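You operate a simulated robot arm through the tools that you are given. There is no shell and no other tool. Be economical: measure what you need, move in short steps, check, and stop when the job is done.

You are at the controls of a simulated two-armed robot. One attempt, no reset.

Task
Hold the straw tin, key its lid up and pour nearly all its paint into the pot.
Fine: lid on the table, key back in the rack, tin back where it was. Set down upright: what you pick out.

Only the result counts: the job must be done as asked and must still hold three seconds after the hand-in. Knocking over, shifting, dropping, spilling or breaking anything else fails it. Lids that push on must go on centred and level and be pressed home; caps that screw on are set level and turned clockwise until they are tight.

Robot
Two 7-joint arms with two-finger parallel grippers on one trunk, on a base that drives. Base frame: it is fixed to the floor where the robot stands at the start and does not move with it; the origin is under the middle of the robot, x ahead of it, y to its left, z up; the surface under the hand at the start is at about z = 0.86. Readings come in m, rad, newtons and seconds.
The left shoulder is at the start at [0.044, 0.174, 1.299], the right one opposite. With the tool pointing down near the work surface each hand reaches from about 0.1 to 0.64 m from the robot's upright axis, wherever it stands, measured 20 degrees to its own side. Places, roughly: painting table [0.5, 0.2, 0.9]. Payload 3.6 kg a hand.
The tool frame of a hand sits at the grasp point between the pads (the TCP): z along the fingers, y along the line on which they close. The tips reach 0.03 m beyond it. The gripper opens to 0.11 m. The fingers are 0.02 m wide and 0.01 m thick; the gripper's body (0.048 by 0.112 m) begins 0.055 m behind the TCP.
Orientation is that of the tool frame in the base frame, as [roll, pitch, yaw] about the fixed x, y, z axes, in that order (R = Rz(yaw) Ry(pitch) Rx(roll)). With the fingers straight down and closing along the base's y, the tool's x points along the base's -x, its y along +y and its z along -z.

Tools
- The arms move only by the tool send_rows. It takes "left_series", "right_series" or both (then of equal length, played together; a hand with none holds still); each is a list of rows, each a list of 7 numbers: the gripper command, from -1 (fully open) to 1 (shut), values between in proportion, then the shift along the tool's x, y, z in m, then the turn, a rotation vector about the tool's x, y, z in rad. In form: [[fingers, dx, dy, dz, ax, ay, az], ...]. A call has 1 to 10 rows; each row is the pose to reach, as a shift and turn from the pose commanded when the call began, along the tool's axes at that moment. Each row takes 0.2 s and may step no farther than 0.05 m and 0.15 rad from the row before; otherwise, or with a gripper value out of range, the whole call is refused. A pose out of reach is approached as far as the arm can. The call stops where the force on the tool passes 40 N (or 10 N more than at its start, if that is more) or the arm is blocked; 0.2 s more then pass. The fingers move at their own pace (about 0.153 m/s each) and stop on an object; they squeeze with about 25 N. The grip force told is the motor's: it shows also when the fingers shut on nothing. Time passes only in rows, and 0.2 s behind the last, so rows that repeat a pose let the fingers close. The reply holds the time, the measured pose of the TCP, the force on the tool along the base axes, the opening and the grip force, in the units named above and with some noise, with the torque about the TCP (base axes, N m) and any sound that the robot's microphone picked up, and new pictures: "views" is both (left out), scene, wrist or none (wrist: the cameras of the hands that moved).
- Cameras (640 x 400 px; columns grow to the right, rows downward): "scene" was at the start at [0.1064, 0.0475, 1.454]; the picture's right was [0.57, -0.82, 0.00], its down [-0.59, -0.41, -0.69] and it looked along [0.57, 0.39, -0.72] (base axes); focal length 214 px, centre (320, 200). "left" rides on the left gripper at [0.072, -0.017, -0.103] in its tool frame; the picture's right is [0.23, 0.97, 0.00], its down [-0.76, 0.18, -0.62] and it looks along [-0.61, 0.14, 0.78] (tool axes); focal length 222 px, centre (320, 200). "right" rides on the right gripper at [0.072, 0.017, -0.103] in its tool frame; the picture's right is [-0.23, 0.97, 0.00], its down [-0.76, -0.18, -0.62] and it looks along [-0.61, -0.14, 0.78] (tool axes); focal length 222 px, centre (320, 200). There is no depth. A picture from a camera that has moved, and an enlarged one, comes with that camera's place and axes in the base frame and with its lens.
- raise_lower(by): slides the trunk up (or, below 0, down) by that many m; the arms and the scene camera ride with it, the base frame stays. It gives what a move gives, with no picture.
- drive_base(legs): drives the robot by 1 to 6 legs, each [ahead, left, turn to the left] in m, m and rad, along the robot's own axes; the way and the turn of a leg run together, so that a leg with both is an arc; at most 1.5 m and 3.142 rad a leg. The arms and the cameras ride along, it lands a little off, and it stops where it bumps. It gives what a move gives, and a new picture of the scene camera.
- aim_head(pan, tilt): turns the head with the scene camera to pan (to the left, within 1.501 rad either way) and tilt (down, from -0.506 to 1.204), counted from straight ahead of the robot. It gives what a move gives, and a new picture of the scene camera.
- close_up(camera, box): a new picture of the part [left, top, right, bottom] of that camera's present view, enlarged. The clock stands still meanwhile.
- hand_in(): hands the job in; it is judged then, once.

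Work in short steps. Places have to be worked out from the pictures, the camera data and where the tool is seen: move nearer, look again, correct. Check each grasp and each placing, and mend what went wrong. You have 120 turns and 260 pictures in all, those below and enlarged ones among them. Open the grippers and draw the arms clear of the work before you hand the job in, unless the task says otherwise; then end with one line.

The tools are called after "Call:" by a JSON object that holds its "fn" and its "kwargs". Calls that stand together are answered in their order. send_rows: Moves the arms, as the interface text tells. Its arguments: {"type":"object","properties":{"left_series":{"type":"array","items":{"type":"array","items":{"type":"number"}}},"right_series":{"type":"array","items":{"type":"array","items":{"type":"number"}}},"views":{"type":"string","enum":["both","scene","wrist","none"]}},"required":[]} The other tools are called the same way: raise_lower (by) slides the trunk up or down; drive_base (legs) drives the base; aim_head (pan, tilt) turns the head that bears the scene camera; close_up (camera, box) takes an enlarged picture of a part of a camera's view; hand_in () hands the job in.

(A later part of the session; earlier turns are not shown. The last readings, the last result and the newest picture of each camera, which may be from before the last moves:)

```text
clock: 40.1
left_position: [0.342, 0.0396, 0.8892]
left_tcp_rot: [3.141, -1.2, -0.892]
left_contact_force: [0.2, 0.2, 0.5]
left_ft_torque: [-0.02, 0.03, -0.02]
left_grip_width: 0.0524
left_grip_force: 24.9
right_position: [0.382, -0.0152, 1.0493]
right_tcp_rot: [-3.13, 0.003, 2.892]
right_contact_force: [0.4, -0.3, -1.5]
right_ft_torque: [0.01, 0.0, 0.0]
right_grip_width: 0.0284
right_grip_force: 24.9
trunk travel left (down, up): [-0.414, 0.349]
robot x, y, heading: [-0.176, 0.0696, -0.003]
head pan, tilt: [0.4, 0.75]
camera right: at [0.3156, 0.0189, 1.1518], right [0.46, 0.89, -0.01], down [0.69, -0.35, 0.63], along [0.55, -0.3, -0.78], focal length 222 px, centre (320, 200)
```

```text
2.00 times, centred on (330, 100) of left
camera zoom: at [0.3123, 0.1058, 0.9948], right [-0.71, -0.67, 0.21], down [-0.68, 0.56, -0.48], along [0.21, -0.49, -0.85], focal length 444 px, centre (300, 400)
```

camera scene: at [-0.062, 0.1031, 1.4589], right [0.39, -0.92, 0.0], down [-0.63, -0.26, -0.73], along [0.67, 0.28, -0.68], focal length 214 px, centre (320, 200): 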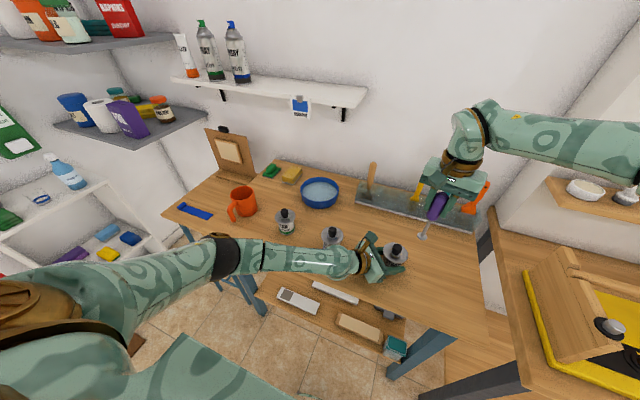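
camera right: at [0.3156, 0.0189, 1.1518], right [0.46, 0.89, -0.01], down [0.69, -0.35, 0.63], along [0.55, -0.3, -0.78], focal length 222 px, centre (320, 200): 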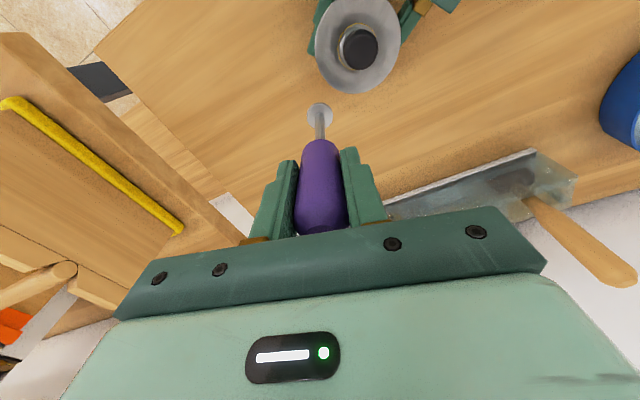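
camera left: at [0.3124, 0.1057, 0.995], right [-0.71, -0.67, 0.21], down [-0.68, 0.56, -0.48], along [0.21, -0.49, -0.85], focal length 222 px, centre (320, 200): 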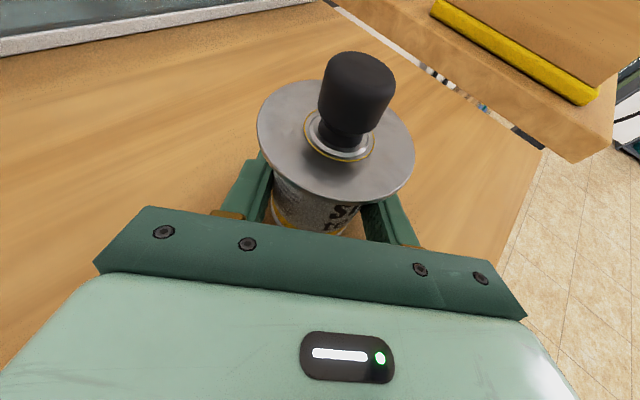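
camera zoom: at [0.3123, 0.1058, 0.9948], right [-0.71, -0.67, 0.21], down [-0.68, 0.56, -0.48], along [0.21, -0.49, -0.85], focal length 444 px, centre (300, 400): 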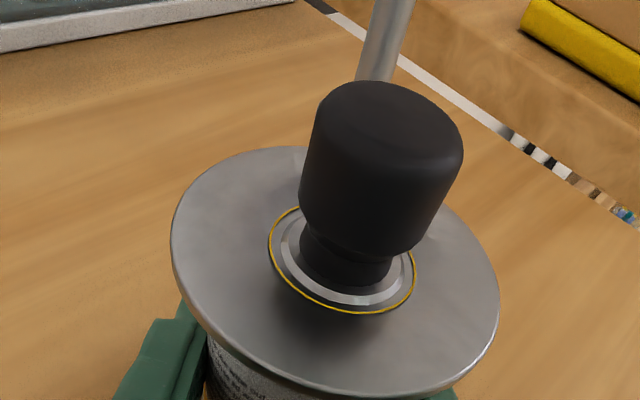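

The lid stays raised: it has come loose. Now the left hand releases the tin and retreats along its path, while the key goes up.

Call:
{"fn": "send_rows", "kwargs": {"left_series": [[-1, 0, 0, 0, 0, 0, 0], [-1, 0, 0, 0, 0, 0, 0], [-1, -0.012, 0, -0.03, 0, 0, 0], [-1, -0.024, 0.001, -0.06, 0, 0, 0], [-1, -0.035, 0.001, -0.089, 0, 0, 0], [-1, -0.007, 0.001, -0.117, 0, 0, 0], [-1, 0.021, 0.001, -0.145, 0, 0, 0], [-1, 0.05, 0.001, -0.173, 0, 0, 0], [-1, 0.079, 0.001, -0.2, 0, 0, 0]], "right_series": [[1, 0, 0, -0.04, 0, 0, 0], [1, 0, 0, -0.08, 0, 0, 0], [1, 0, 0, -0.12, 0, 0, 0], [1, 0, 0, -0.16, 0, 0, 0], [1, 0, 0, -0.2, 0, 0, 0], [1, 0, 0, -0.22, 0, 0, 0], [1, 0, 0, -0.22, 0, 0, 0], [1, 0, 0, -0.22, 0, 0, 0], [1, 0, 0, -0.22, 0, 0, 0]], "views": "both"}}

Call:
{"fn": "close_up", "kwargs": {"camera": "scene", "box": [340, 220, 440, 290]}}

```text
clock: 42.1
left_position: [0.2394, 0.164, 1.0361]
left_tcp_rot: [3.138, -1.201, -0.892]
left_contact_force: [0.0, -0.5, 0.4]
left_ft_torque: [0.01, -0.01, 0.0]
left_grip_width: 0.11
left_grip_force: 0.1
right_position: [0.3831, -0.0116, 1.2699]
right_tcp_rot: [-3.129, 0.004, 2.891]
right_contact_force: [0.5, 0.0, -1.4]
right_ft_torque: [0.02, 0.0, 0.02]
right_grip_width: 0.028
right_grip_force: 25.0
trunk travel left (down, up): [-0.414, 0.349]
robot x, y, heading: [-0.183, 0.0725, -0.005]
head pan, tilt: [0.4, 0.75]
camera scene: at [-0.0624, 0.1034, 1.4589], right [0.39, -0.92, 0.0], down [-0.63, -0.26, -0.73], along [0.67, 0.28, -0.68], focal length 214 px, centre (320, 200)
camera right: at [0.3151, 0.0228, 1.3722], right [0.46, 0.89, -0.01], down [0.69, -0.35, 0.63], along [0.55, -0.3, -0.78], focal length 222 px, centre (320, 200)
camera left: at [0.2109, 0.2295, 1.1423], right [-0.71, -0.67, 0.21], down [-0.68, 0.56, -0.48], along [0.21, -0.49, -0.85], focal length 222 px, centre (320, 200)
```

scene: 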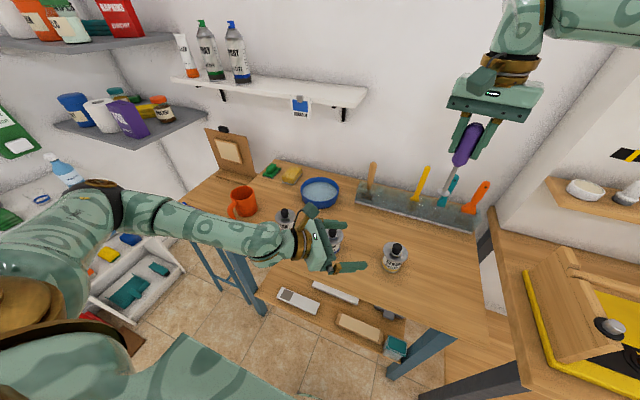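
right: 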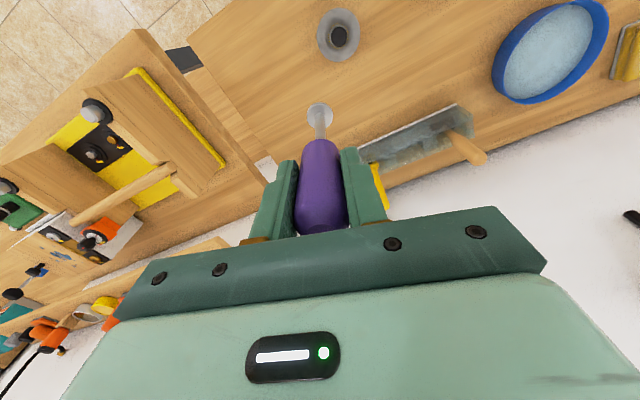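
left: 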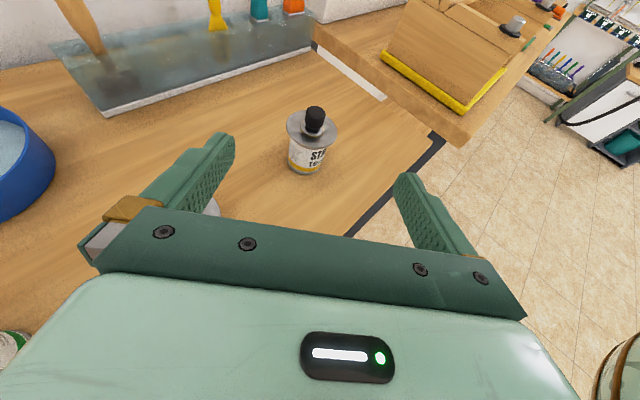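

```text
5.71 times, centred on (390, 255) of scene
camera zoom: at [-0.0624, 0.1034, 1.4589], right [0.39, -0.92, 0.0], down [-0.63, -0.26, -0.73], along [0.67, 0.28, -0.68], focal length 1226 px, centre (-80, -114)
```

zoom: 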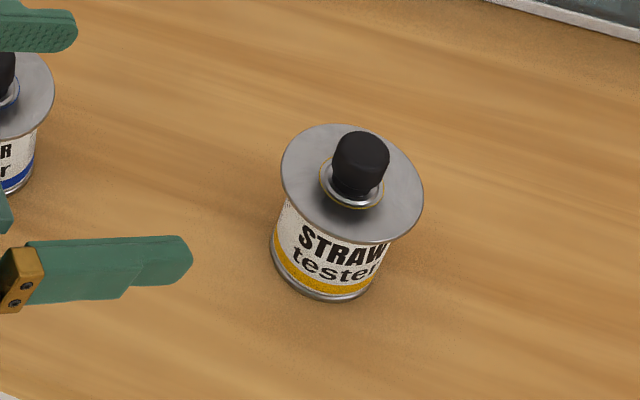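

Tin stands as before with its lid loose on top. I raise the left hand a bit and drive back to where the rack was reachable.

Call:
{"fn": "send_rows", "kwargs": {"left_series": [[-1, 0.037, 0, -0.0145, 0, 0, 0], [-1, 0.075, 0, -0.029, 0, 0, 0], [-1, 0.112, 0, -0.0436, 0, 0, 0]], "views": "none"}}

Call:
{"fn": "drive_base", "kwargs": {"legs": [[0.172, 0, 0], [0, 0, 0.25]]}}

```text
clock: 42.9
left_position: [0.24, 0.1624, 1.157]
left_tcp_rot: [3.136, -1.198, -0.887]
left_contact_force: [-1.1, -0.8, 0.0]
left_ft_torque: [-0.01, 0.01, 0.01]
left_grip_width: 0.1101
left_grip_force: 0.0
right_position: [0.3821, -0.0121, 1.2698]
right_tcp_rot: [-3.133, 0.005, 2.892]
right_contact_force: [0.3, 0.1, -1.4]
right_ft_torque: [-0.01, -0.02, 0.0]
right_grip_width: 0.0285
right_grip_force: 24.8
trunk travel left (down, up): [-0.414, 0.349]
robot x, y, heading: [-0.1791, 0.0672, -0.005]
head pan, tilt: [0.4, 0.75]
```

```text
clock: 45.2
left_position: [0.3764, 0.2611, 1.1564]
left_tcp_rot: [3.14, -1.201, -0.643]
left_contact_force: [-0.3, -0.6, 0.9]
left_ft_torque: [0.03, 0.03, 0.01]
left_grip_width: 0.1099
left_grip_force: 0.1
right_position: [0.5573, 0.1288, 1.27]
right_tcp_rot: [-3.128, 0.002, 3.14]
right_contact_force: [-0.4, 1.0, -0.9]
right_ft_torque: [-0.01, 0.0, 0.01]
right_grip_width: 0.0283
right_grip_force: 24.8
trunk travel left (down, up): [-0.414, 0.349]
robot x, y, heading: [-0.0082, 0.0722, 0.246]
head pan, tilt: [0.4, 0.75]
camera scene: at [0.0991, 0.1307, 1.4589], right [0.6, -0.8, 0.0], down [-0.55, -0.41, -0.73], along [0.58, 0.44, -0.68], focal length 214 px, centre (320, 200)
```

scene: 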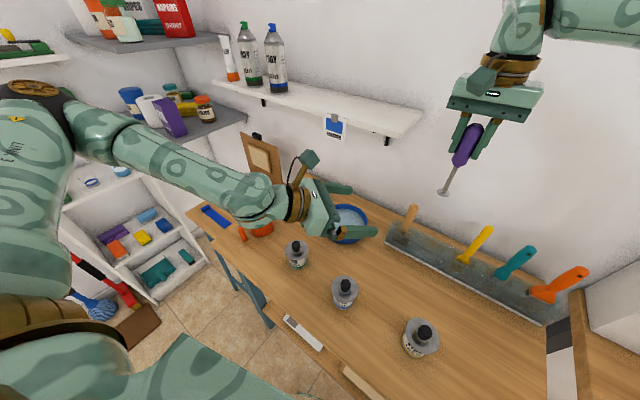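

I place the key above its slot, hovering with the flange just above the rack.

Call:
{"fn": "send_rows", "kwargs": {"right_series": [[1, -0.02, -0.02, 0, 0, 0, 0], [1, -0.038, -0.04, 0, 0, 0, 0], [1, -0.038, -0.04, 0.04, 0, 0, 0], [1, -0.038, -0.04, 0.08, 0, 0, 0], [1, -0.038, -0.04, 0.12, 0, 0, 0], [1, -0.038, -0.04, 0.16, 0, 0, 0], [1, -0.038, -0.04, 0.16, 0, 0, 0]], "views": "wrist"}}

Call:
{"fn": "close_up", "kwargs": {"camera": "scene", "box": [380, 150, 500, 270]}}

Call:
{"fn": "close_up", "kwargs": {"camera": "right", "box": [220, 50, 420, 200]}}

```text
clock: 46.8
left_position: [0.3773, 0.2619, 1.1559]
left_tcp_rot: [3.14, -1.201, -0.645]
left_contact_force: [-0.2, 0.4, 0.6]
left_ft_torque: [0.01, -0.01, 0.01]
left_grip_width: 0.1101
left_grip_force: 0.0
right_position: [0.5965, 0.0844, 1.1135]
right_tcp_rot: [-3.13, 0.004, 3.14]
right_contact_force: [-0.3, 0.3, -1.4]
right_ft_torque: [-0.01, -0.05, 0.0]
right_grip_width: 0.0284
right_grip_force: 24.9
trunk travel left (down, up): [-0.414, 0.349]
robot x, y, heading: [-0.0085, 0.0683, 0.247]
head pan, tilt: [0.4, 0.75]
camera right: at [0.5228, 0.1018, 1.2156], right [0.23, 0.97, -0.01], down [0.76, -0.17, 0.63], along [0.61, -0.15, -0.78], focal length 222 px, centre (320, 200)
```

right: 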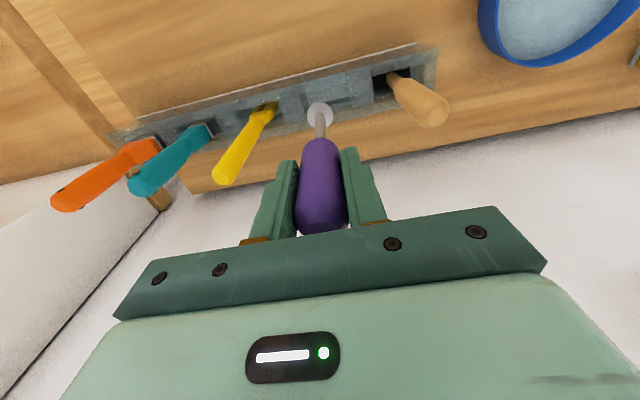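

```text
3.33 times, centred on (440, 210) of scene
camera zoom: at [0.099, 0.1305, 1.4589], right [0.6, -0.8, 0.0], down [-0.54, -0.41, -0.73], along [0.58, 0.44, -0.68], focal length 715 px, centre (-80, 167)
```

zoom: 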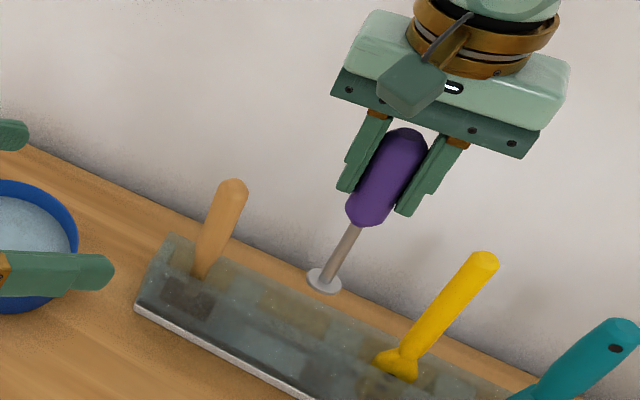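

```text
2.67 times, centred on (320, 125) of right
camera zoom: at [0.5228, 0.1018, 1.2156], right [0.23, 0.97, -0.01], down [0.76, -0.17, 0.63], along [0.61, -0.15, -0.78], focal length 592 px, centre (320, 400)
```

zoom: 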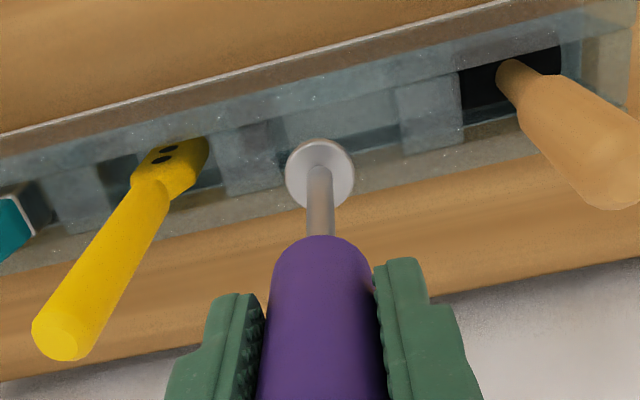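

I correct y by 4 mm and lower the key into its slot, watching the force.

Call:
{"fn": "send_rows", "kwargs": {"right_series": [[1, 0, 0.004, 0.02, 0, 0, 0], [1, 0, 0.004, 0.045, 0, 0, 0], [1, 0, 0.004, 0.07, 0, 0, 0], [1, 0, 0.004, 0.09, 0, 0, 0], [1, 0, 0.004, 0.105, 0, 0, 0], [1, 0, 0.004, 0.114, 0, 0, 0], [1, 0, 0.004, 0.118, 0, 0, 0]], "views": "wrist"}}

Call:
{"fn": "close_up", "kwargs": {"camera": "scene", "box": [380, 150, 500, 270]}}

Call:
{"fn": "close_up", "kwargs": {"camera": "right", "box": [220, 50, 420, 200]}}

```text
clock: 48.4
left_position: [0.3757, 0.2611, 1.1576]
left_tcp_rot: [-3.137, -1.201, -0.647]
left_contact_force: [0.2, 0.3, 0.7]
left_ft_torque: [-0.01, -0.02, -0.03]
left_grip_width: 0.1099
left_grip_force: 0.0
right_position: [0.5965, 0.0896, 0.9954]
right_tcp_rot: [-3.131, 0.008, 3.138]
right_contact_force: [-1.9, -3.1, 24.4]
right_ft_torque: [-0.32, -0.1, 0.01]
right_grip_width: 0.0286
right_grip_force: 25.6
trunk travel left (down, up): [-0.414, 0.349]
robot x, y, heading: [-0.0107, 0.0721, 0.245]
head pan, tilt: [0.4, 0.75]
camera right: at [0.523, 0.1058, 1.0972], right [0.23, 0.97, -0.01], down [0.76, -0.17, 0.63], along [0.61, -0.15, -0.78], focal length 222 px, centre (320, 200)
```

right: 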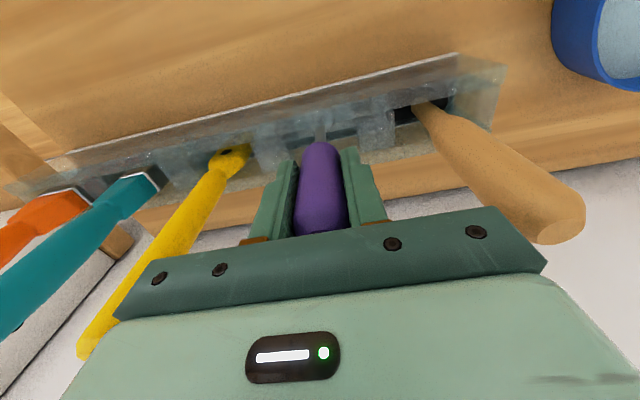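

```text
3.33 times, centred on (440, 210) of scene
camera zoom: at [0.0969, 0.13, 1.4593], right [0.6, -0.8, 0.0], down [-0.54, -0.41, -0.73], along [0.59, 0.44, -0.68], focal length 715 px, centre (-80, 167)
```

zoom: 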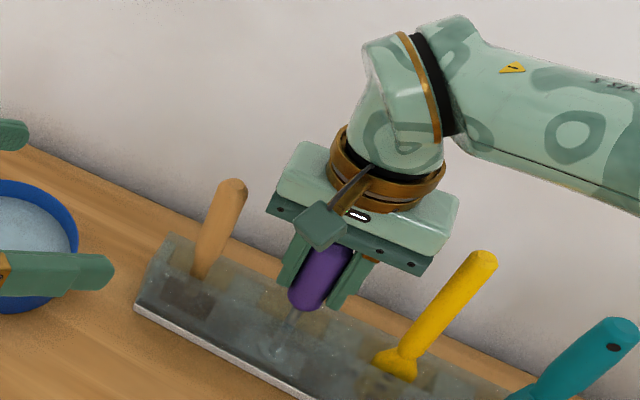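

```text
2.67 times, centred on (320, 125) of right
camera zoom: at [0.523, 0.1058, 1.0972], right [0.23, 0.97, -0.01], down [0.76, -0.17, 0.63], along [0.61, -0.15, -0.78], focal length 592 px, centre (320, 400)
```

zoom: 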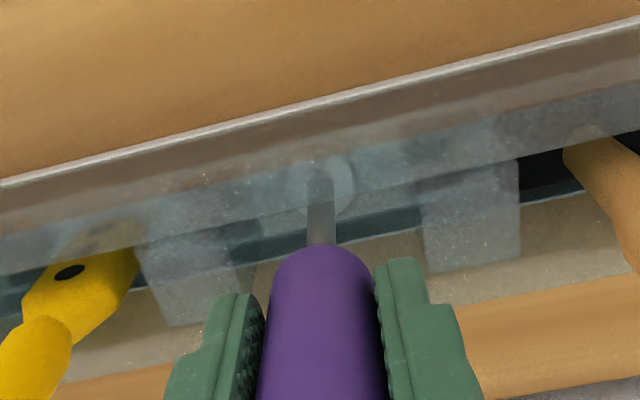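

Bottomed in the slot (24 N). I relieve the pressure, open the fingers and watch the key stand.

Call:
{"fn": "send_rows", "kwargs": {"right_series": [[1, 0, 0, -0.002, 0, 0, 0], [0.3, 0, 0, -0.002, 0, 0, 0], [-0.3, 0, 0, -0.002, 0, 0, 0], [-0.3, 0, 0, -0.002, 0, 0, 0]], "views": "none"}}

Call:
{"fn": "close_up", "kwargs": {"camera": "right", "box": [200, 50, 440, 230]}}

```text
clock: 49.4
left_position: [0.3772, 0.2624, 1.1567]
left_tcp_rot: [3.14, -1.2, -0.644]
left_contact_force: [0.2, 0.3, 0.0]
left_ft_torque: [-0.05, -0.01, 0.01]
left_grip_width: 0.1102
left_grip_force: 0.0
right_position: [0.5976, 0.0876, 0.9936]
right_tcp_rot: [-3.129, 0.004, 3.138]
right_contact_force: [-0.2, -0.4, -0.4]
right_ft_torque: [0.02, 0.0, -0.03]
right_grip_width: 0.0714
right_grip_force: 0.0
trunk travel left (down, up): [-0.414, 0.349]
robot x, y, heading: [-0.0033, 0.0645, 0.246]
head pan, tilt: [0.4, 0.75]
```

```text
2.22 times, centred on (320, 140) of right
camera zoom: at [0.5237, 0.106, 1.0969], right [0.23, 0.97, -0.01], down [0.76, -0.17, 0.63], along [0.61, -0.15, -0.78], focal length 494 px, centre (320, 333)
```

zoom: 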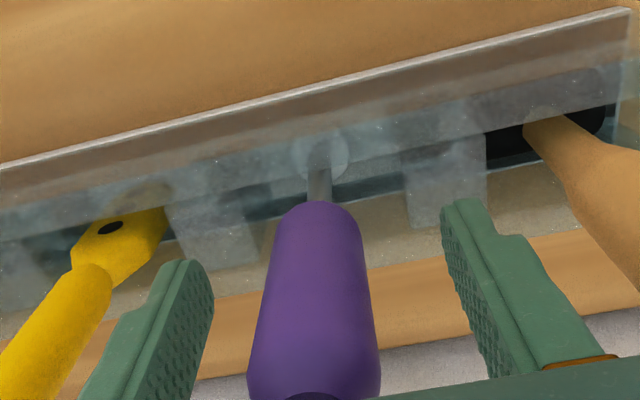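

The key stands upright in its slot. I raise the right hand clear, then back the robot off to the tin-working stance.

Call:
{"fn": "send_rows", "kwargs": {"right_series": [[-0.3, 0, 0, -0.045, 0, 0, 0], [-0.3, 0, 0, -0.09, 0, 0, 0], [-0.3, 0, 0, -0.135, 0, 0, 0], [-0.3, 0.03, 0, -0.17, 0, 0, 0], [-0.3, 0.07, 0, -0.2, 0, 0, 0], [-0.3, 0.11, 0, -0.22, 0, 0, 0]], "views": "none"}}

Call:
{"fn": "drive_base", "kwargs": {"legs": [[0, 0, -0.25], [-0.17, 0, 0]]}}

Call:
{"fn": "close_up", "kwargs": {"camera": "scene", "box": [350, 150, 480, 280]}}

```text
clock: 50.8
left_position: [0.3763, 0.2612, 1.1554]
left_tcp_rot: [3.141, -1.201, -0.644]
left_contact_force: [0.3, 0.4, 0.7]
left_ft_torque: [0.01, -0.01, 0.0]
left_grip_width: 0.1099
left_grip_force: 0.0
right_position: [0.487, 0.0908, 1.2155]
right_tcp_rot: [-3.129, 0.006, 3.14]
right_contact_force: [-0.2, -0.6, 1.1]
right_ft_torque: [-0.01, -0.01, -0.05]
right_grip_width: 0.0714
right_grip_force: 0.0
trunk travel left (down, up): [-0.414, 0.349]
robot x, y, heading: [-0.0086, 0.0692, 0.25]
head pan, tilt: [0.4, 0.75]
```

```text
clock: 53.1
left_position: [0.2443, 0.1614, 1.1577]
left_tcp_rot: [-3.14, -1.2, -0.9]
left_contact_force: [0.3, 0.0, 0.6]
left_ft_torque: [0.02, 0.03, 0.02]
left_grip_width: 0.11
left_grip_force: 0.1
right_position: [0.3092, -0.0305, 1.2151]
right_tcp_rot: [-3.13, 0.005, 2.888]
right_contact_force: [0.2, -0.5, -0.7]
right_ft_torque: [-0.02, -0.01, -0.03]
right_grip_width: 0.0714
right_grip_force: 0.0
trunk travel left (down, up): [-0.414, 0.349]
robot x, y, heading: [-0.1713, 0.07, -0.006]
head pan, tilt: [0.4, 0.75]
camera scene: at [-0.0584, 0.1033, 1.4589], right [0.38, -0.92, 0.0], down [-0.63, -0.26, -0.73], along [0.68, 0.28, -0.68], focal length 214 px, centre (320, 200)
```

scene: 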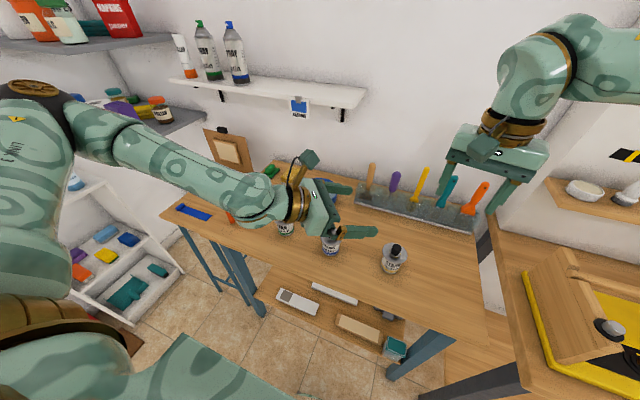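

```text
3.08 times, centred on (415, 215) of scene
camera zoom: at [-0.0584, 0.1033, 1.4589], right [0.38, -0.92, 0.0], down [-0.63, -0.26, -0.73], along [0.68, 0.28, -0.68], focal length 660 px, centre (28, 154)
```

zoom: 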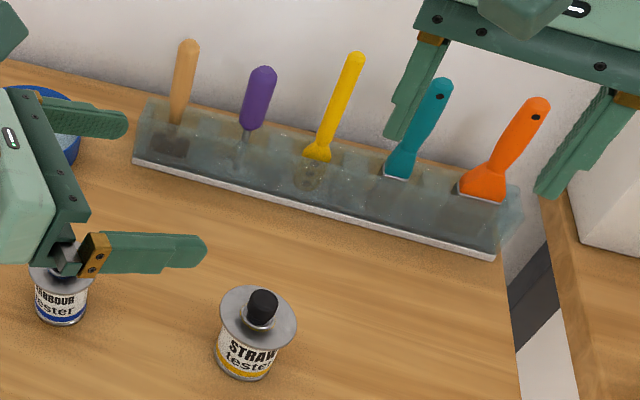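

Key racked. Now the right hand goes above the lid's knob (0.344, 0.035); the left backs off a little for room.

Call:
{"fn": "send_rows", "kwargs": {"left_series": [[-1, 0, 0, -0.04, 0, 0, 0], [-1, 0, 0, -0.08, 0, 0, 0], [-1, 0, 0, -0.08, 0, 0, 0], [-1, 0, 0, -0.08, 0, 0, 0], [-1, 0, 0, -0.08, 0, 0, 0]], "right_series": [[-0.3, -0.008, 0.036, 0.0, 0, 0, 0], [-0.3, -0.0175, 0.072, 0.01, 0, 0, 0], [-0.3, -0.0175, 0.072, 0.055, 0, 0, 0], [-0.3, -0.0175, 0.072, 0.1, 0, 0, 0], [-0.3, -0.0175, 0.072, 0.13, 0, 0, 0]], "views": "both"}}

Call:
{"fn": "close_up", "kwargs": {"camera": "scene", "box": [350, 190, 450, 280]}}

```text
clock: 54.3
left_position: [0.2164, 0.2127, 1.179]
left_tcp_rot: [3.138, -1.199, -0.895]
left_contact_force: [0.3, -0.5, 0.6]
left_ft_torque: [0.0, -0.03, -0.01]
left_grip_width: 0.1102
left_grip_force: 0.1
left hand out of reach, approached as far as the arm can: row 2, 3, 4, 5
right_position: [0.3463, 0.0329, 1.0851]
right_tcp_rot: [-3.131, 0.004, 2.888]
right_contact_force: [-0.1, 0.0, 0.6]
right_ft_torque: [0.02, 0.03, 0.01]
right_grip_width: 0.0717
right_grip_force: 0.1
trunk travel left (down, up): [-0.414, 0.349]
robot x, y, heading: [-0.174, 0.0716, -0.003]
head pan, tilt: [0.4, 0.75]
camera scene: at [-0.0564, 0.1029, 1.4588], right [0.38, -0.92, 0.0], down [-0.63, -0.26, -0.73], along [0.67, 0.28, -0.68], focal length 214 px, centre (320, 200)
camera right: at [0.2796, 0.0675, 1.1857], right [0.46, 0.89, -0.01], down [0.69, -0.36, 0.63], along [0.55, -0.3, -0.78], focal length 222 px, centre (320, 200)
camera left: at [0.187, 0.2785, 1.2852], right [-0.71, -0.67, 0.21], down [-0.67, 0.56, -0.48], along [0.21, -0.49, -0.85], focal length 222 px, centre (320, 200)
```

scene: 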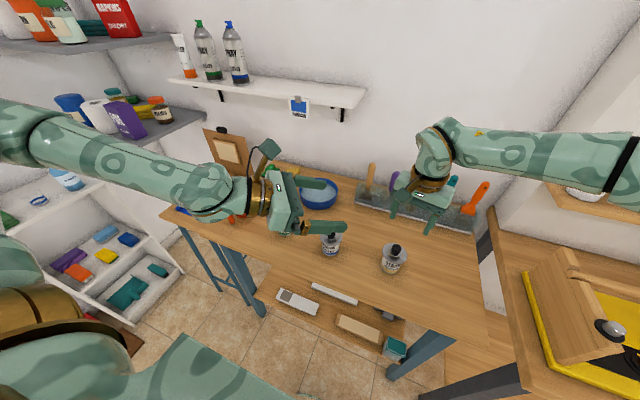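
right: 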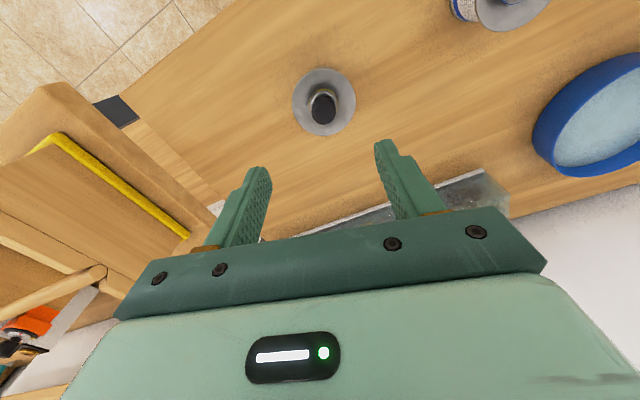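
left: 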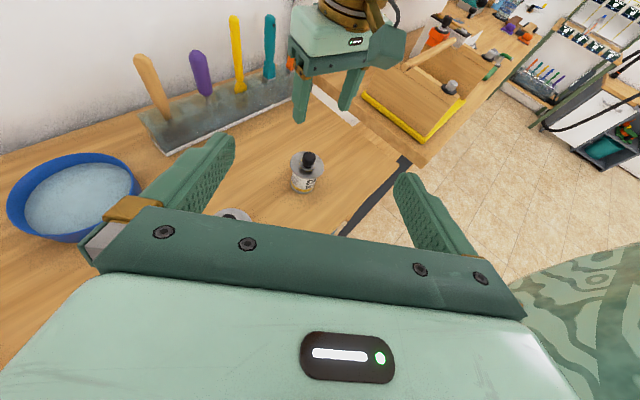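

```text
4.44 times, centred on (400, 235) of scene
camera zoom: at [-0.0564, 0.1029, 1.4588], right [0.38, -0.92, 0.0], down [-0.63, -0.26, -0.73], along [0.67, 0.28, -0.68], focal length 953 px, centre (-36, 44)
```

zoom: 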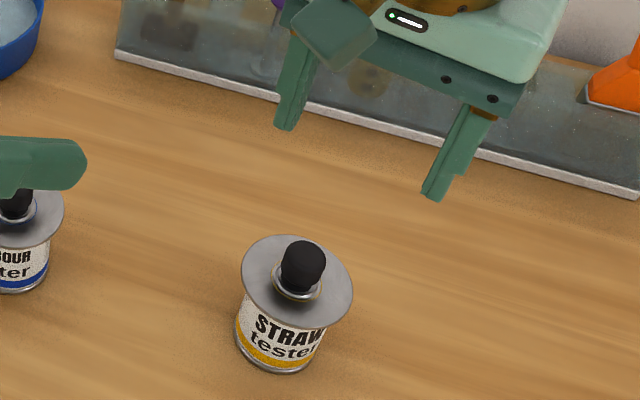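

Knob at about (0.341, 0.036), top z ≈0.957, lid surface ≈0.928. I descend so the tips end just above the lid.

Call:
{"fn": "send_rows", "kwargs": {"right_series": [[-0.3, 0.005, 0.0015, 0.04, 0, 0, 0], [-0.3, 0.005, 0.0015, 0.08, 0, 0, 0], [-0.3, 0.005, 0.0015, 0.105, 0, 0, 0], [-0.3, 0.005, 0.0015, 0.119, 0, 0, 0], [-0.3, 0.005, 0.0015, 0.119, 0, 0, 0]], "views": "wrist"}}

Call:
{"fn": "close_up", "kwargs": {"camera": "scene", "box": [350, 190, 450, 280]}}

Call:
{"fn": "close_up", "kwargs": {"camera": "left", "box": [240, 100, 370, 200]}}

```text
clock: 55.5
left_position: [0.2154, 0.2128, 1.1793]
left_tcp_rot: [3.14, -1.202, -0.895]
left_contact_force: [0.2, 0.3, 0.3]
left_ft_torque: [0.03, 0.02, 0.0]
left_grip_width: 0.1103
left_grip_force: 0.1
right_position: [0.3434, 0.0321, 0.9643]
right_tcp_rot: [-3.129, 0.002, 2.888]
right_contact_force: [0.1, -1.3, 0.2]
right_ft_torque: [0.02, 0.02, 0.0]
right_grip_width: 0.0712
right_grip_force: 0.1
trunk travel left (down, up): [-0.414, 0.349]
robot x, y, heading: [-0.1722, 0.0703, 0.0]
head pan, tilt: [0.4, 0.75]
camera right: at [0.276, 0.0672, 1.0663], right [0.46, 0.89, -0.01], down [0.69, -0.36, 0.63], along [0.55, -0.3, -0.78], focal length 222 px, centre (320, 200)
```

right: 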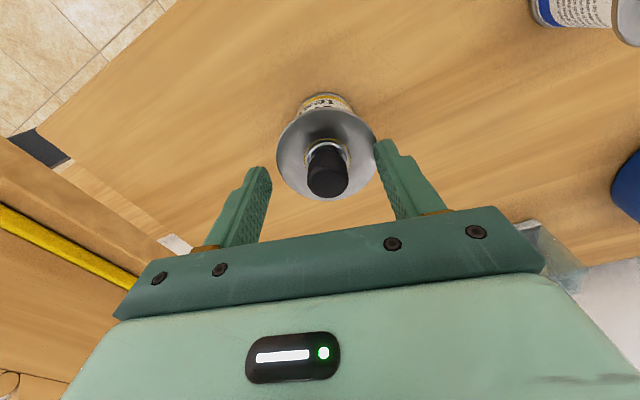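

```text
4.44 times, centred on (400, 235) of scene
camera zoom: at [-0.0572, 0.1035, 1.4589], right [0.38, -0.92, 0.0], down [-0.63, -0.26, -0.73], along [0.68, 0.28, -0.68], focal length 953 px, centre (-36, 44)
```

zoom: 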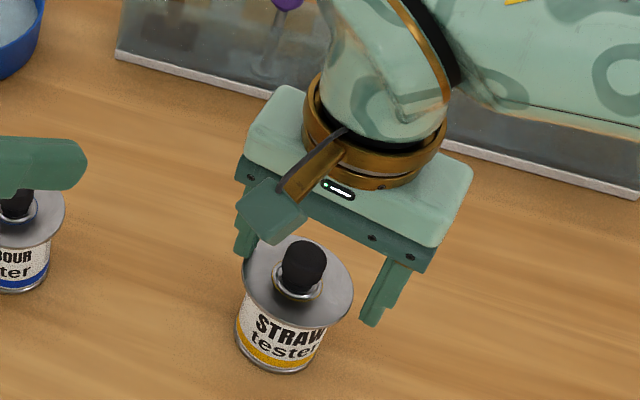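

```text
4.00 times, centred on (305, 150) of left
camera zoom: at [0.1863, 0.2791, 1.2853], right [-0.71, -0.67, 0.21], down [-0.67, 0.56, -0.48], along [0.21, -0.49, -0.85], focal length 888 px, centre (380, 400)
```

zoom: 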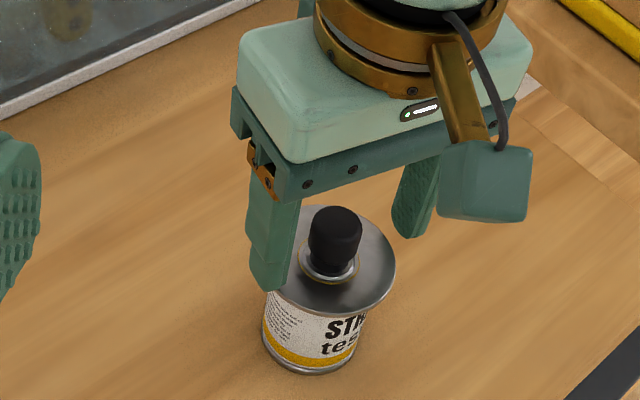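

Knob is 4–5 mm off along the closing axis; I adjust and close on it.

Call:
{"fn": "send_rows", "kwargs": {"right_series": [[-0.3, 0.002, 0.004, 0, 0, 0, 0], [0.3, 0.002, 0.004, 0, 0, 0, 0], [1, 0.002, 0.004, 0, 0, 0, 0], [1, 0.002, 0.004, 0, 0, 0, 0]], "views": "wrist"}}

Call:
{"fn": "close_up", "kwargs": {"camera": "left", "box": [240, 100, 370, 200]}}

```text
clock: 56.5
left_position: [0.2157, 0.2124, 1.1795]
left_tcp_rot: [3.14, -1.201, -0.895]
left_contact_force: [0.1, -0.8, 0.6]
left_ft_torque: [0.02, -0.03, 0.0]
left_grip_width: 0.1098
left_grip_force: 0.1
right_position: [0.3419, 0.0381, 0.9637]
right_tcp_rot: [-3.129, 0.004, 2.887]
right_contact_force: [0.2, 0.5, 0.7]
right_ft_torque: [-0.02, -0.01, 0.0]
right_grip_width: 0.0232
right_grip_force: 25.1
trunk travel left (down, up): [-0.414, 0.349]
robot x, y, heading: [-0.1739, 0.0722, -0.003]
head pan, tilt: [0.4, 0.75]
camera right: at [0.2747, 0.0714, 1.0666], right [0.46, 0.89, -0.01], down [0.69, -0.36, 0.63], along [0.55, -0.3, -0.78], focal length 222 px, centre (320, 200)
```

right: 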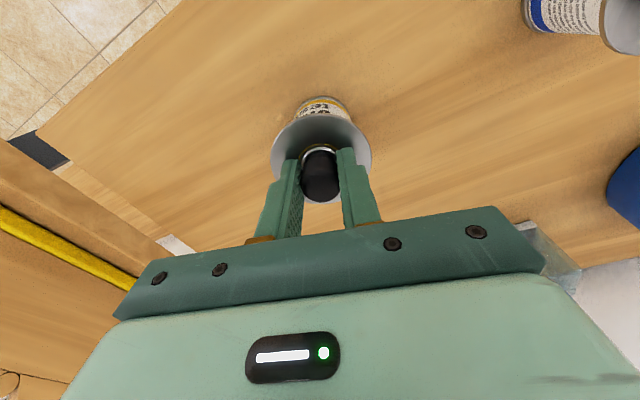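

```text
4.00 times, centred on (305, 150) of left
camera zoom: at [0.1864, 0.279, 1.2853], right [-0.71, -0.67, 0.21], down [-0.67, 0.56, -0.48], along [0.21, -0.49, -0.85], focal length 888 px, centre (380, 400)
```

zoom: 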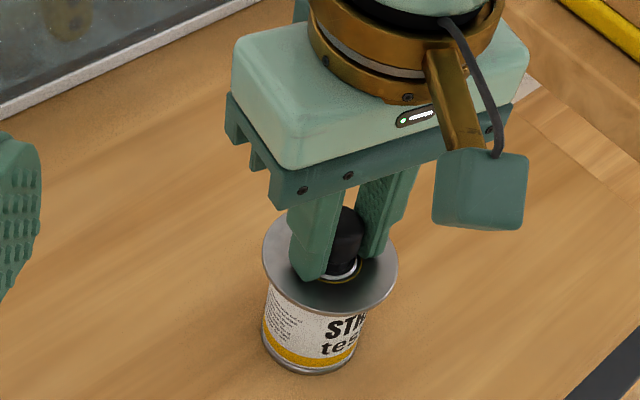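

Knob gripped (23 mm). I lift 1.5 cm slowly and check that only the lid rises.

Call:
{"fn": "send_rows", "kwargs": {"right_series": [[1, 0, 0, -0.003, 0, 0, 0], [1, 0, 0, -0.006, 0, 0, 0], [1, 0, 0, -0.009, 0, 0, 0], [1, 0, 0, -0.012, 0, 0, 0], [1, 0, 0, -0.015, 0, 0, 0]], "views": "none"}}

Call:
{"fn": "close_up", "kwargs": {"camera": "left", "box": [240, 100, 370, 200]}}

```text
clock: 57.7
left_position: [0.2152, 0.2129, 1.1792]
left_tcp_rot: [3.14, -1.198, -0.895]
left_contact_force: [-0.3, -0.2, 0.6]
left_ft_torque: [0.03, -0.01, 0.02]
left_grip_width: 0.1099
left_grip_force: 0.1
right_position: [0.3403, 0.0384, 0.9783]
right_tcp_rot: [-3.13, 0.005, 2.89]
right_contact_force: [-0.1, 0.8, -0.3]
right_ft_torque: [0.01, 0.0, -0.06]
right_grip_width: 0.0231
right_grip_force: 24.9
trunk travel left (down, up): [-0.414, 0.349]
robot x, y, heading: [-0.1765, 0.0721, -0.005]
head pan, tilt: [0.4, 0.75]
```

```text
4.00 times, centred on (305, 150) of left
camera zoom: at [0.1864, 0.279, 1.2853], right [-0.71, -0.67, 0.21], down [-0.67, 0.56, -0.48], along [0.21, -0.49, -0.85], focal length 888 px, centre (380, 400)
```

zoom: 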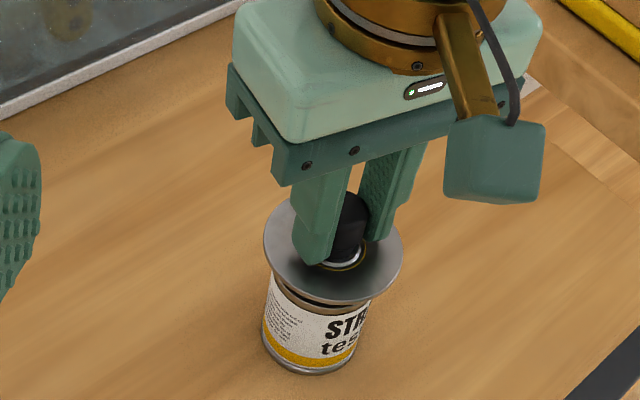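

Only the lid rises. I lift it well clear and carry it to the free table area at about (0.43, −0.09).

Call:
{"fn": "send_rows", "kwargs": {"right_series": [[1, 0, 0, -0.03, 0, 0, 0], [1, 0, 0, -0.07, 0, 0, 0], [1, -0.03, -0.026, -0.07, 0, 0, 0], [1, -0.06, -0.052, -0.07, 0, 0, 0], [1, -0.09, -0.078, -0.07, 0, 0, 0], [1, -0.12, -0.103, -0.07, 0, 0, 0], [1, -0.12, -0.103, -0.03, 0, 0, 0], [1, -0.12, -0.103, -0.03, 0, 0, 0]], "views": "both"}}

Call:
{"fn": "close_up", "kwargs": {"camera": "scene", "box": [360, 190, 490, 290]}}

Call:
{"fn": "close_up", "kwargs": {"camera": "left", "box": [260, 60, 390, 200]}}

```text
clock: 59.5
left_position: [0.2151, 0.213, 1.1794]
left_tcp_rot: [3.138, -1.201, -0.899]
left_contact_force: [0.5, 0.0, -0.4]
left_ft_torque: [-0.02, 0.0, 0.0]
left_grip_width: 0.11
left_grip_force: 0.0
right_position: [0.4291, -0.0908, 1.013]
right_tcp_rot: [-3.131, 0.004, 2.887]
right_contact_force: [0.2, 0.3, -0.8]
right_ft_torque: [0.0, 0.02, -0.02]
right_grip_width: 0.0229
right_grip_force: 25.1
trunk travel left (down, up): [-0.414, 0.349]
robot x, y, heading: [-0.173, 0.0695, -0.008]
head pan, tilt: [0.4, 0.75]
camera scene: at [-0.0574, 0.1032, 1.4589], right [0.38, -0.92, 0.0], down [-0.63, -0.26, -0.73], along [0.68, 0.28, -0.68], focal length 214 px, centre (320, 200)
camera right: at [0.3634, -0.0568, 1.1149], right [0.46, 0.89, -0.01], down [0.69, -0.36, 0.63], along [0.55, -0.3, -0.78], focal length 222 px, centre (320, 200)
```

scene: 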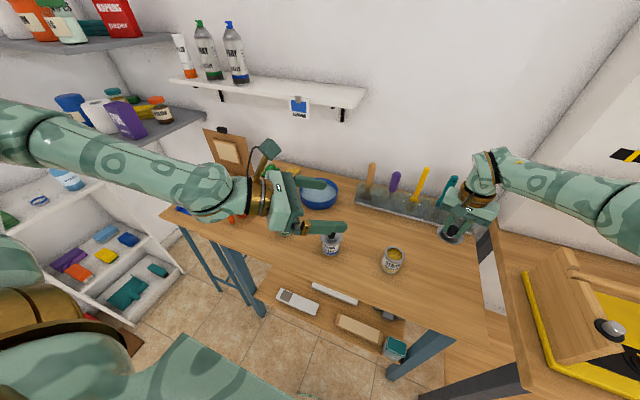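
right: 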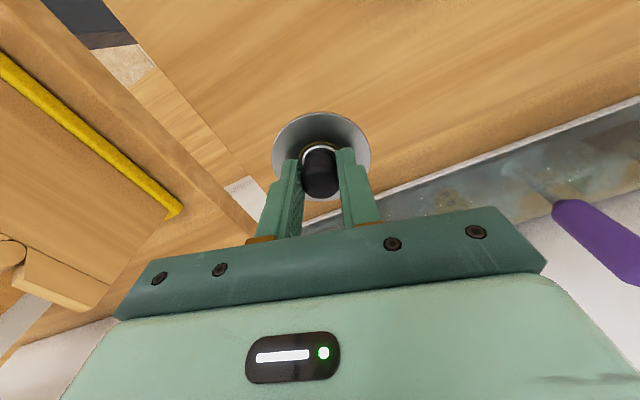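

```text
4.00 times, centred on (425, 240) of scene
camera zoom: at [-0.0574, 0.1032, 1.4589], right [0.38, -0.92, 0.0], down [-0.63, -0.26, -0.73], along [0.68, 0.28, -0.68], focal length 858 px, centre (-100, 40)
```

zoom: 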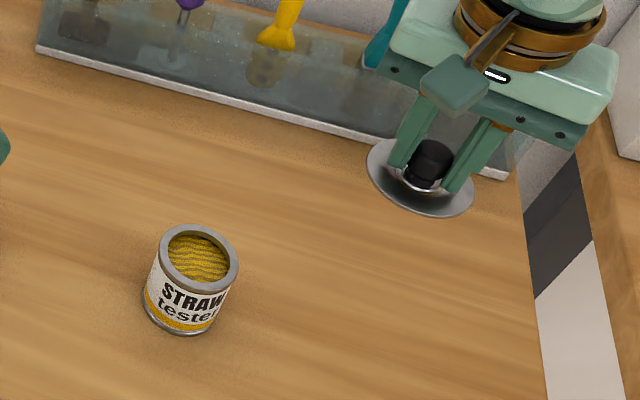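

```text
2.86 times, centred on (325, 130) of left
camera zoom: at [0.1861, 0.2788, 1.2854], right [-0.71, -0.67, 0.21], down [-0.67, 0.56, -0.48], along [0.21, -0.49, -0.85], focal length 635 px, centre (306, 400)
```

zoom: 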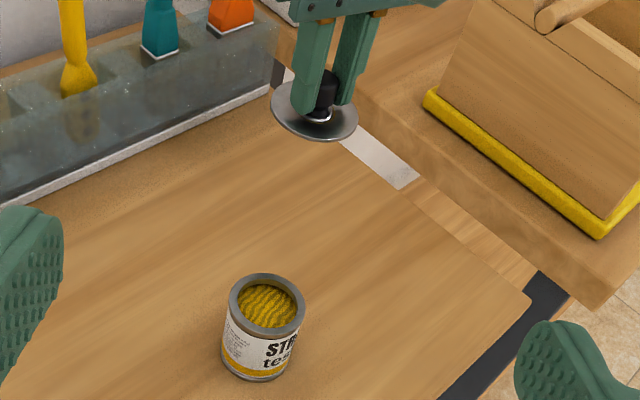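

The tin is open with paint nearly to the top. The lid is over free table; I lower it most of the way.

Call:
{"fn": "send_rows", "kwargs": {"right_series": [[1, 0, 0, 0.03, 0, 0, 0], [1, 0, 0, 0.06, 0, 0, 0], [1, 0, 0, 0.085, 0, 0, 0], [1, 0, 0, 0.095, 0, 0, 0], [1, 0, 0, 0.1, 0, 0, 0]], "views": "none"}}

Call:
{"fn": "close_up", "kwargs": {"camera": "left", "box": [260, 60, 390, 200]}}

```text
clock: 60.7
left_position: [0.2152, 0.212, 1.1795]
left_tcp_rot: [3.141, -1.202, -0.896]
left_contact_force: [0.2, 0.2, 0.0]
left_ft_torque: [0.02, -0.01, 0.02]
left_grip_width: 0.1101
left_grip_force: 0.0
right_position: [0.4305, -0.0931, 0.9124]
right_tcp_rot: [-3.13, 0.004, 2.887]
right_contact_force: [0.4, -0.2, -0.6]
right_ft_torque: [-0.02, 0.04, 0.0]
right_grip_width: 0.0229
right_grip_force: 25.1
trunk travel left (down, up): [-0.414, 0.349]
robot x, y, heading: [-0.1707, 0.0714, 0.0]
head pan, tilt: [0.4, 0.75]
```

```text
2.86 times, centred on (325, 130) of left
camera zoom: at [0.1866, 0.2793, 1.2852], right [-0.71, -0.67, 0.21], down [-0.67, 0.56, -0.48], along [0.21, -0.49, -0.85], focal length 635 px, centre (306, 400)
```

zoom: 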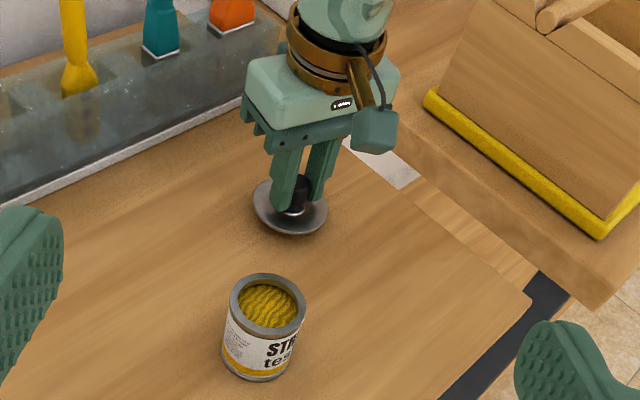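

Call:
{"fn": "send_rows", "kwargs": {"right_series": [[1, 0, 0, 0.002, 0, 0, 0], [1, 0, 0, 0.004, 0, 0, 0], [1, 0, 0, 0.006, 0, 0, 0]], "views": "none"}}

```text
clock: 61.5
left_position: [0.2151, 0.2137, 1.1799]
left_tcp_rot: [3.141, -1.2, -0.896]
left_contact_force: [-0.2, -0.2, 0.6]
left_ft_torque: [0.01, -0.01, 0.04]
left_grip_width: 0.1099
left_grip_force: 0.0
right_position: [0.4317, -0.0917, 0.9089]
right_tcp_rot: [-3.131, 0.008, 2.887]
right_contact_force: [1.7, -2.5, 13.3]
right_ft_torque: [-0.1, -0.04, 0.05]
right_grip_width: 0.0228
right_grip_force: 24.9
trunk travel left (down, up): [-0.414, 0.349]
robot x, y, heading: [-0.1746, 0.0715, -0.005]
head pan, tilt: [0.4, 0.75]
```

The lid touches the table (13 N). I relieve, open, and lift the hand away.

Call:
{"fn": "send_rows", "kwargs": {"right_series": [[1, 0, 0, -0.003, 0, 0, 0], [0.4, 0, 0, -0.003, 0, 0, 0], [-0.3, 0, 0, -0.003, 0, 0, 0], [-0.3, 0, 0, -0.003, 0, 0, 0], [-0.3, 0, 0, -0.04, 0, 0, 0], [-0.3, 0, 0, -0.085, 0, 0, 0], [-0.3, 0, 0, -0.13, 0, 0, 0], [-0.3, 0, 0, -0.17, 0, 0, 0], [-0.3, 0, -0.04, -0.2, 0, 0, 0], [-0.3, 0, -0.08, -0.22, 0, 0, 0]], "views": "scene"}}

Call:
{"fn": "close_up", "kwargs": {"camera": "scene", "box": [360, 200, 490, 300]}}

Call:
{"fn": "close_up", "kwargs": {"camera": "scene", "box": [200, 160, 340, 260]}}

```text
clock: 63.7
left_position: [0.2147, 0.2123, 1.1805]
left_tcp_rot: [3.142, -1.201, -0.898]
left_contact_force: [-0.6, -0.2, -0.8]
left_ft_torque: [0.03, 0.01, 0.02]
left_grip_width: 0.1101
left_grip_force: 0.1
right_position: [0.4107, -0.168, 1.1287]
right_tcp_rot: [-3.129, 0.004, 2.889]
right_contact_force: [-0.6, -1.6, 0.6]
right_ft_torque: [0.01, -0.02, 0.0]
right_grip_width: 0.0714
right_grip_force: 0.0
trunk travel left (down, up): [-0.414, 0.349]
robot x, y, heading: [-0.17, 0.0696, -0.006]
head pan, tilt: [0.4, 0.75]
camera scene: at [-0.0578, 0.1026, 1.4589], right [0.38, -0.92, 0.0], down [-0.63, -0.26, -0.73], along [0.68, 0.28, -0.68], focal length 214 px, centre (320, 200)
```

scene: 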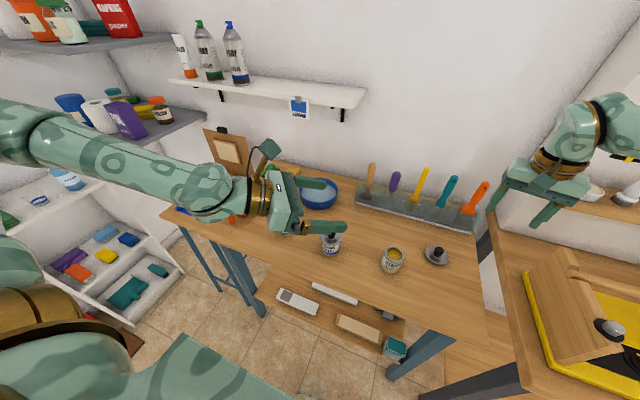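

```text
4.00 times, centred on (425, 250) of scene
camera zoom: at [-0.0578, 0.1026, 1.4589], right [0.38, -0.92, 0.0], down [-0.63, -0.26, -0.73], along [0.68, 0.28, -0.68], focal length 858 px, centre (-100, 0)
```

zoom: 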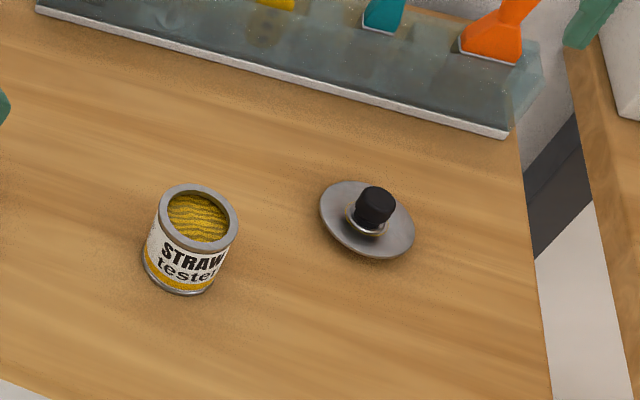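

```text
4.00 times, centred on (270, 210) of scene
camera zoom: at [-0.0578, 0.1026, 1.4589], right [0.38, -0.92, 0.0], down [-0.63, -0.26, -0.73], along [0.68, 0.28, -0.68], focal length 858 px, centre (520, 160)
```

zoom: 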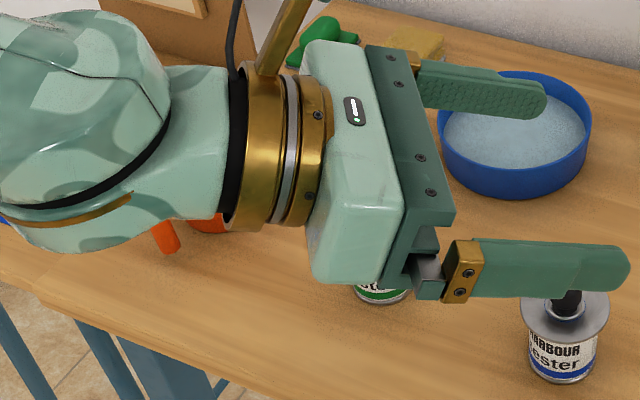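

Lid is on the table, knob up. The left hand goes back to its pregrasp by the same path.

Call:
{"fn": "send_rows", "kwargs": {"left_series": [[-1, -0.028, 0.0035, 0.026, 0, 0, 0], [-1, -0.057, 0.007, 0.053, 0, 0, 0], [-1, -0.086, 0.01, 0.079, 0, 0, 0], [-1, -0.114, 0.0137, 0.1057, 0, 0, 0], [-1, -0.142, 0.0127, 0.133, 0, 0, 0], [-1, -0.171, 0.0115, 0.161, 0, 0, 0], [-1, -0.2, 0.0105, 0.189, 0, 0, 0], [-1, -0.228, 0.01, 0.2165, 0, 0, 0], [-1, -0.228, 0.01, 0.2165, 0, 0, 0]], "views": "wrist"}}

Call:
{"fn": "close_up", "kwargs": {"camera": "scene", "box": [290, 200, 430, 300]}}

```text
clock: 65.7
left_position: [0.2812, 0.1141, 0.8866]
left_tcp_rot: [3.139, -1.198, -0.896]
left_contact_force: [0.2, 0.2, 0.5]
left_ft_torque: [0.01, 0.02, -0.02]
left_grip_width: 0.1102
left_grip_force: 0.1
right_position: [0.4111, -0.1674, 1.1281]
right_tcp_rot: [-3.13, 0.004, 2.889]
right_contact_force: [-0.6, 0.1, 0.1]
right_ft_torque: [0.02, -0.02, 0.0]
right_grip_width: 0.0717
right_grip_force: 0.0
trunk travel left (down, up): [-0.414, 0.349]
robot x, y, heading: [-0.1733, 0.071, -0.005]
head pan, tilt: [0.4, 0.75]
camera left: at [0.2513, 0.1797, 0.9936], right [-0.71, -0.67, 0.21], down [-0.67, 0.56, -0.48], along [0.21, -0.49, -0.85], focal length 222 px, centre (320, 200)
```

left: 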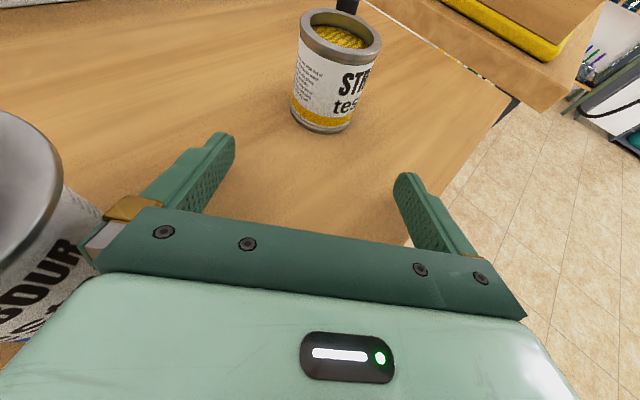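

```text
4.00 times, centred on (360, 250) of scene
camera zoom: at [-0.0571, 0.1036, 1.4589], right [0.38, -0.92, 0.0], down [-0.63, -0.26, -0.73], along [0.68, 0.28, -0.68], focal length 858 px, centre (160, 0)
```

zoom: 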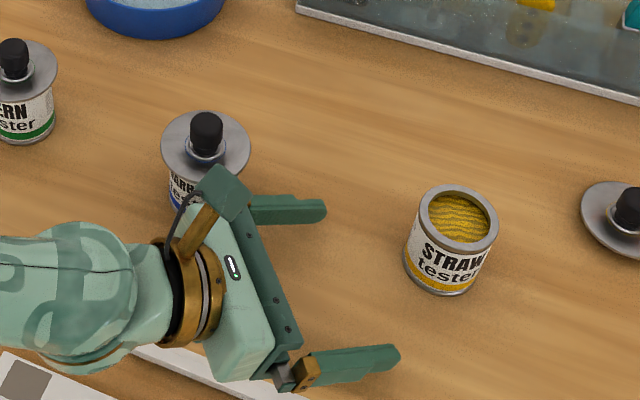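

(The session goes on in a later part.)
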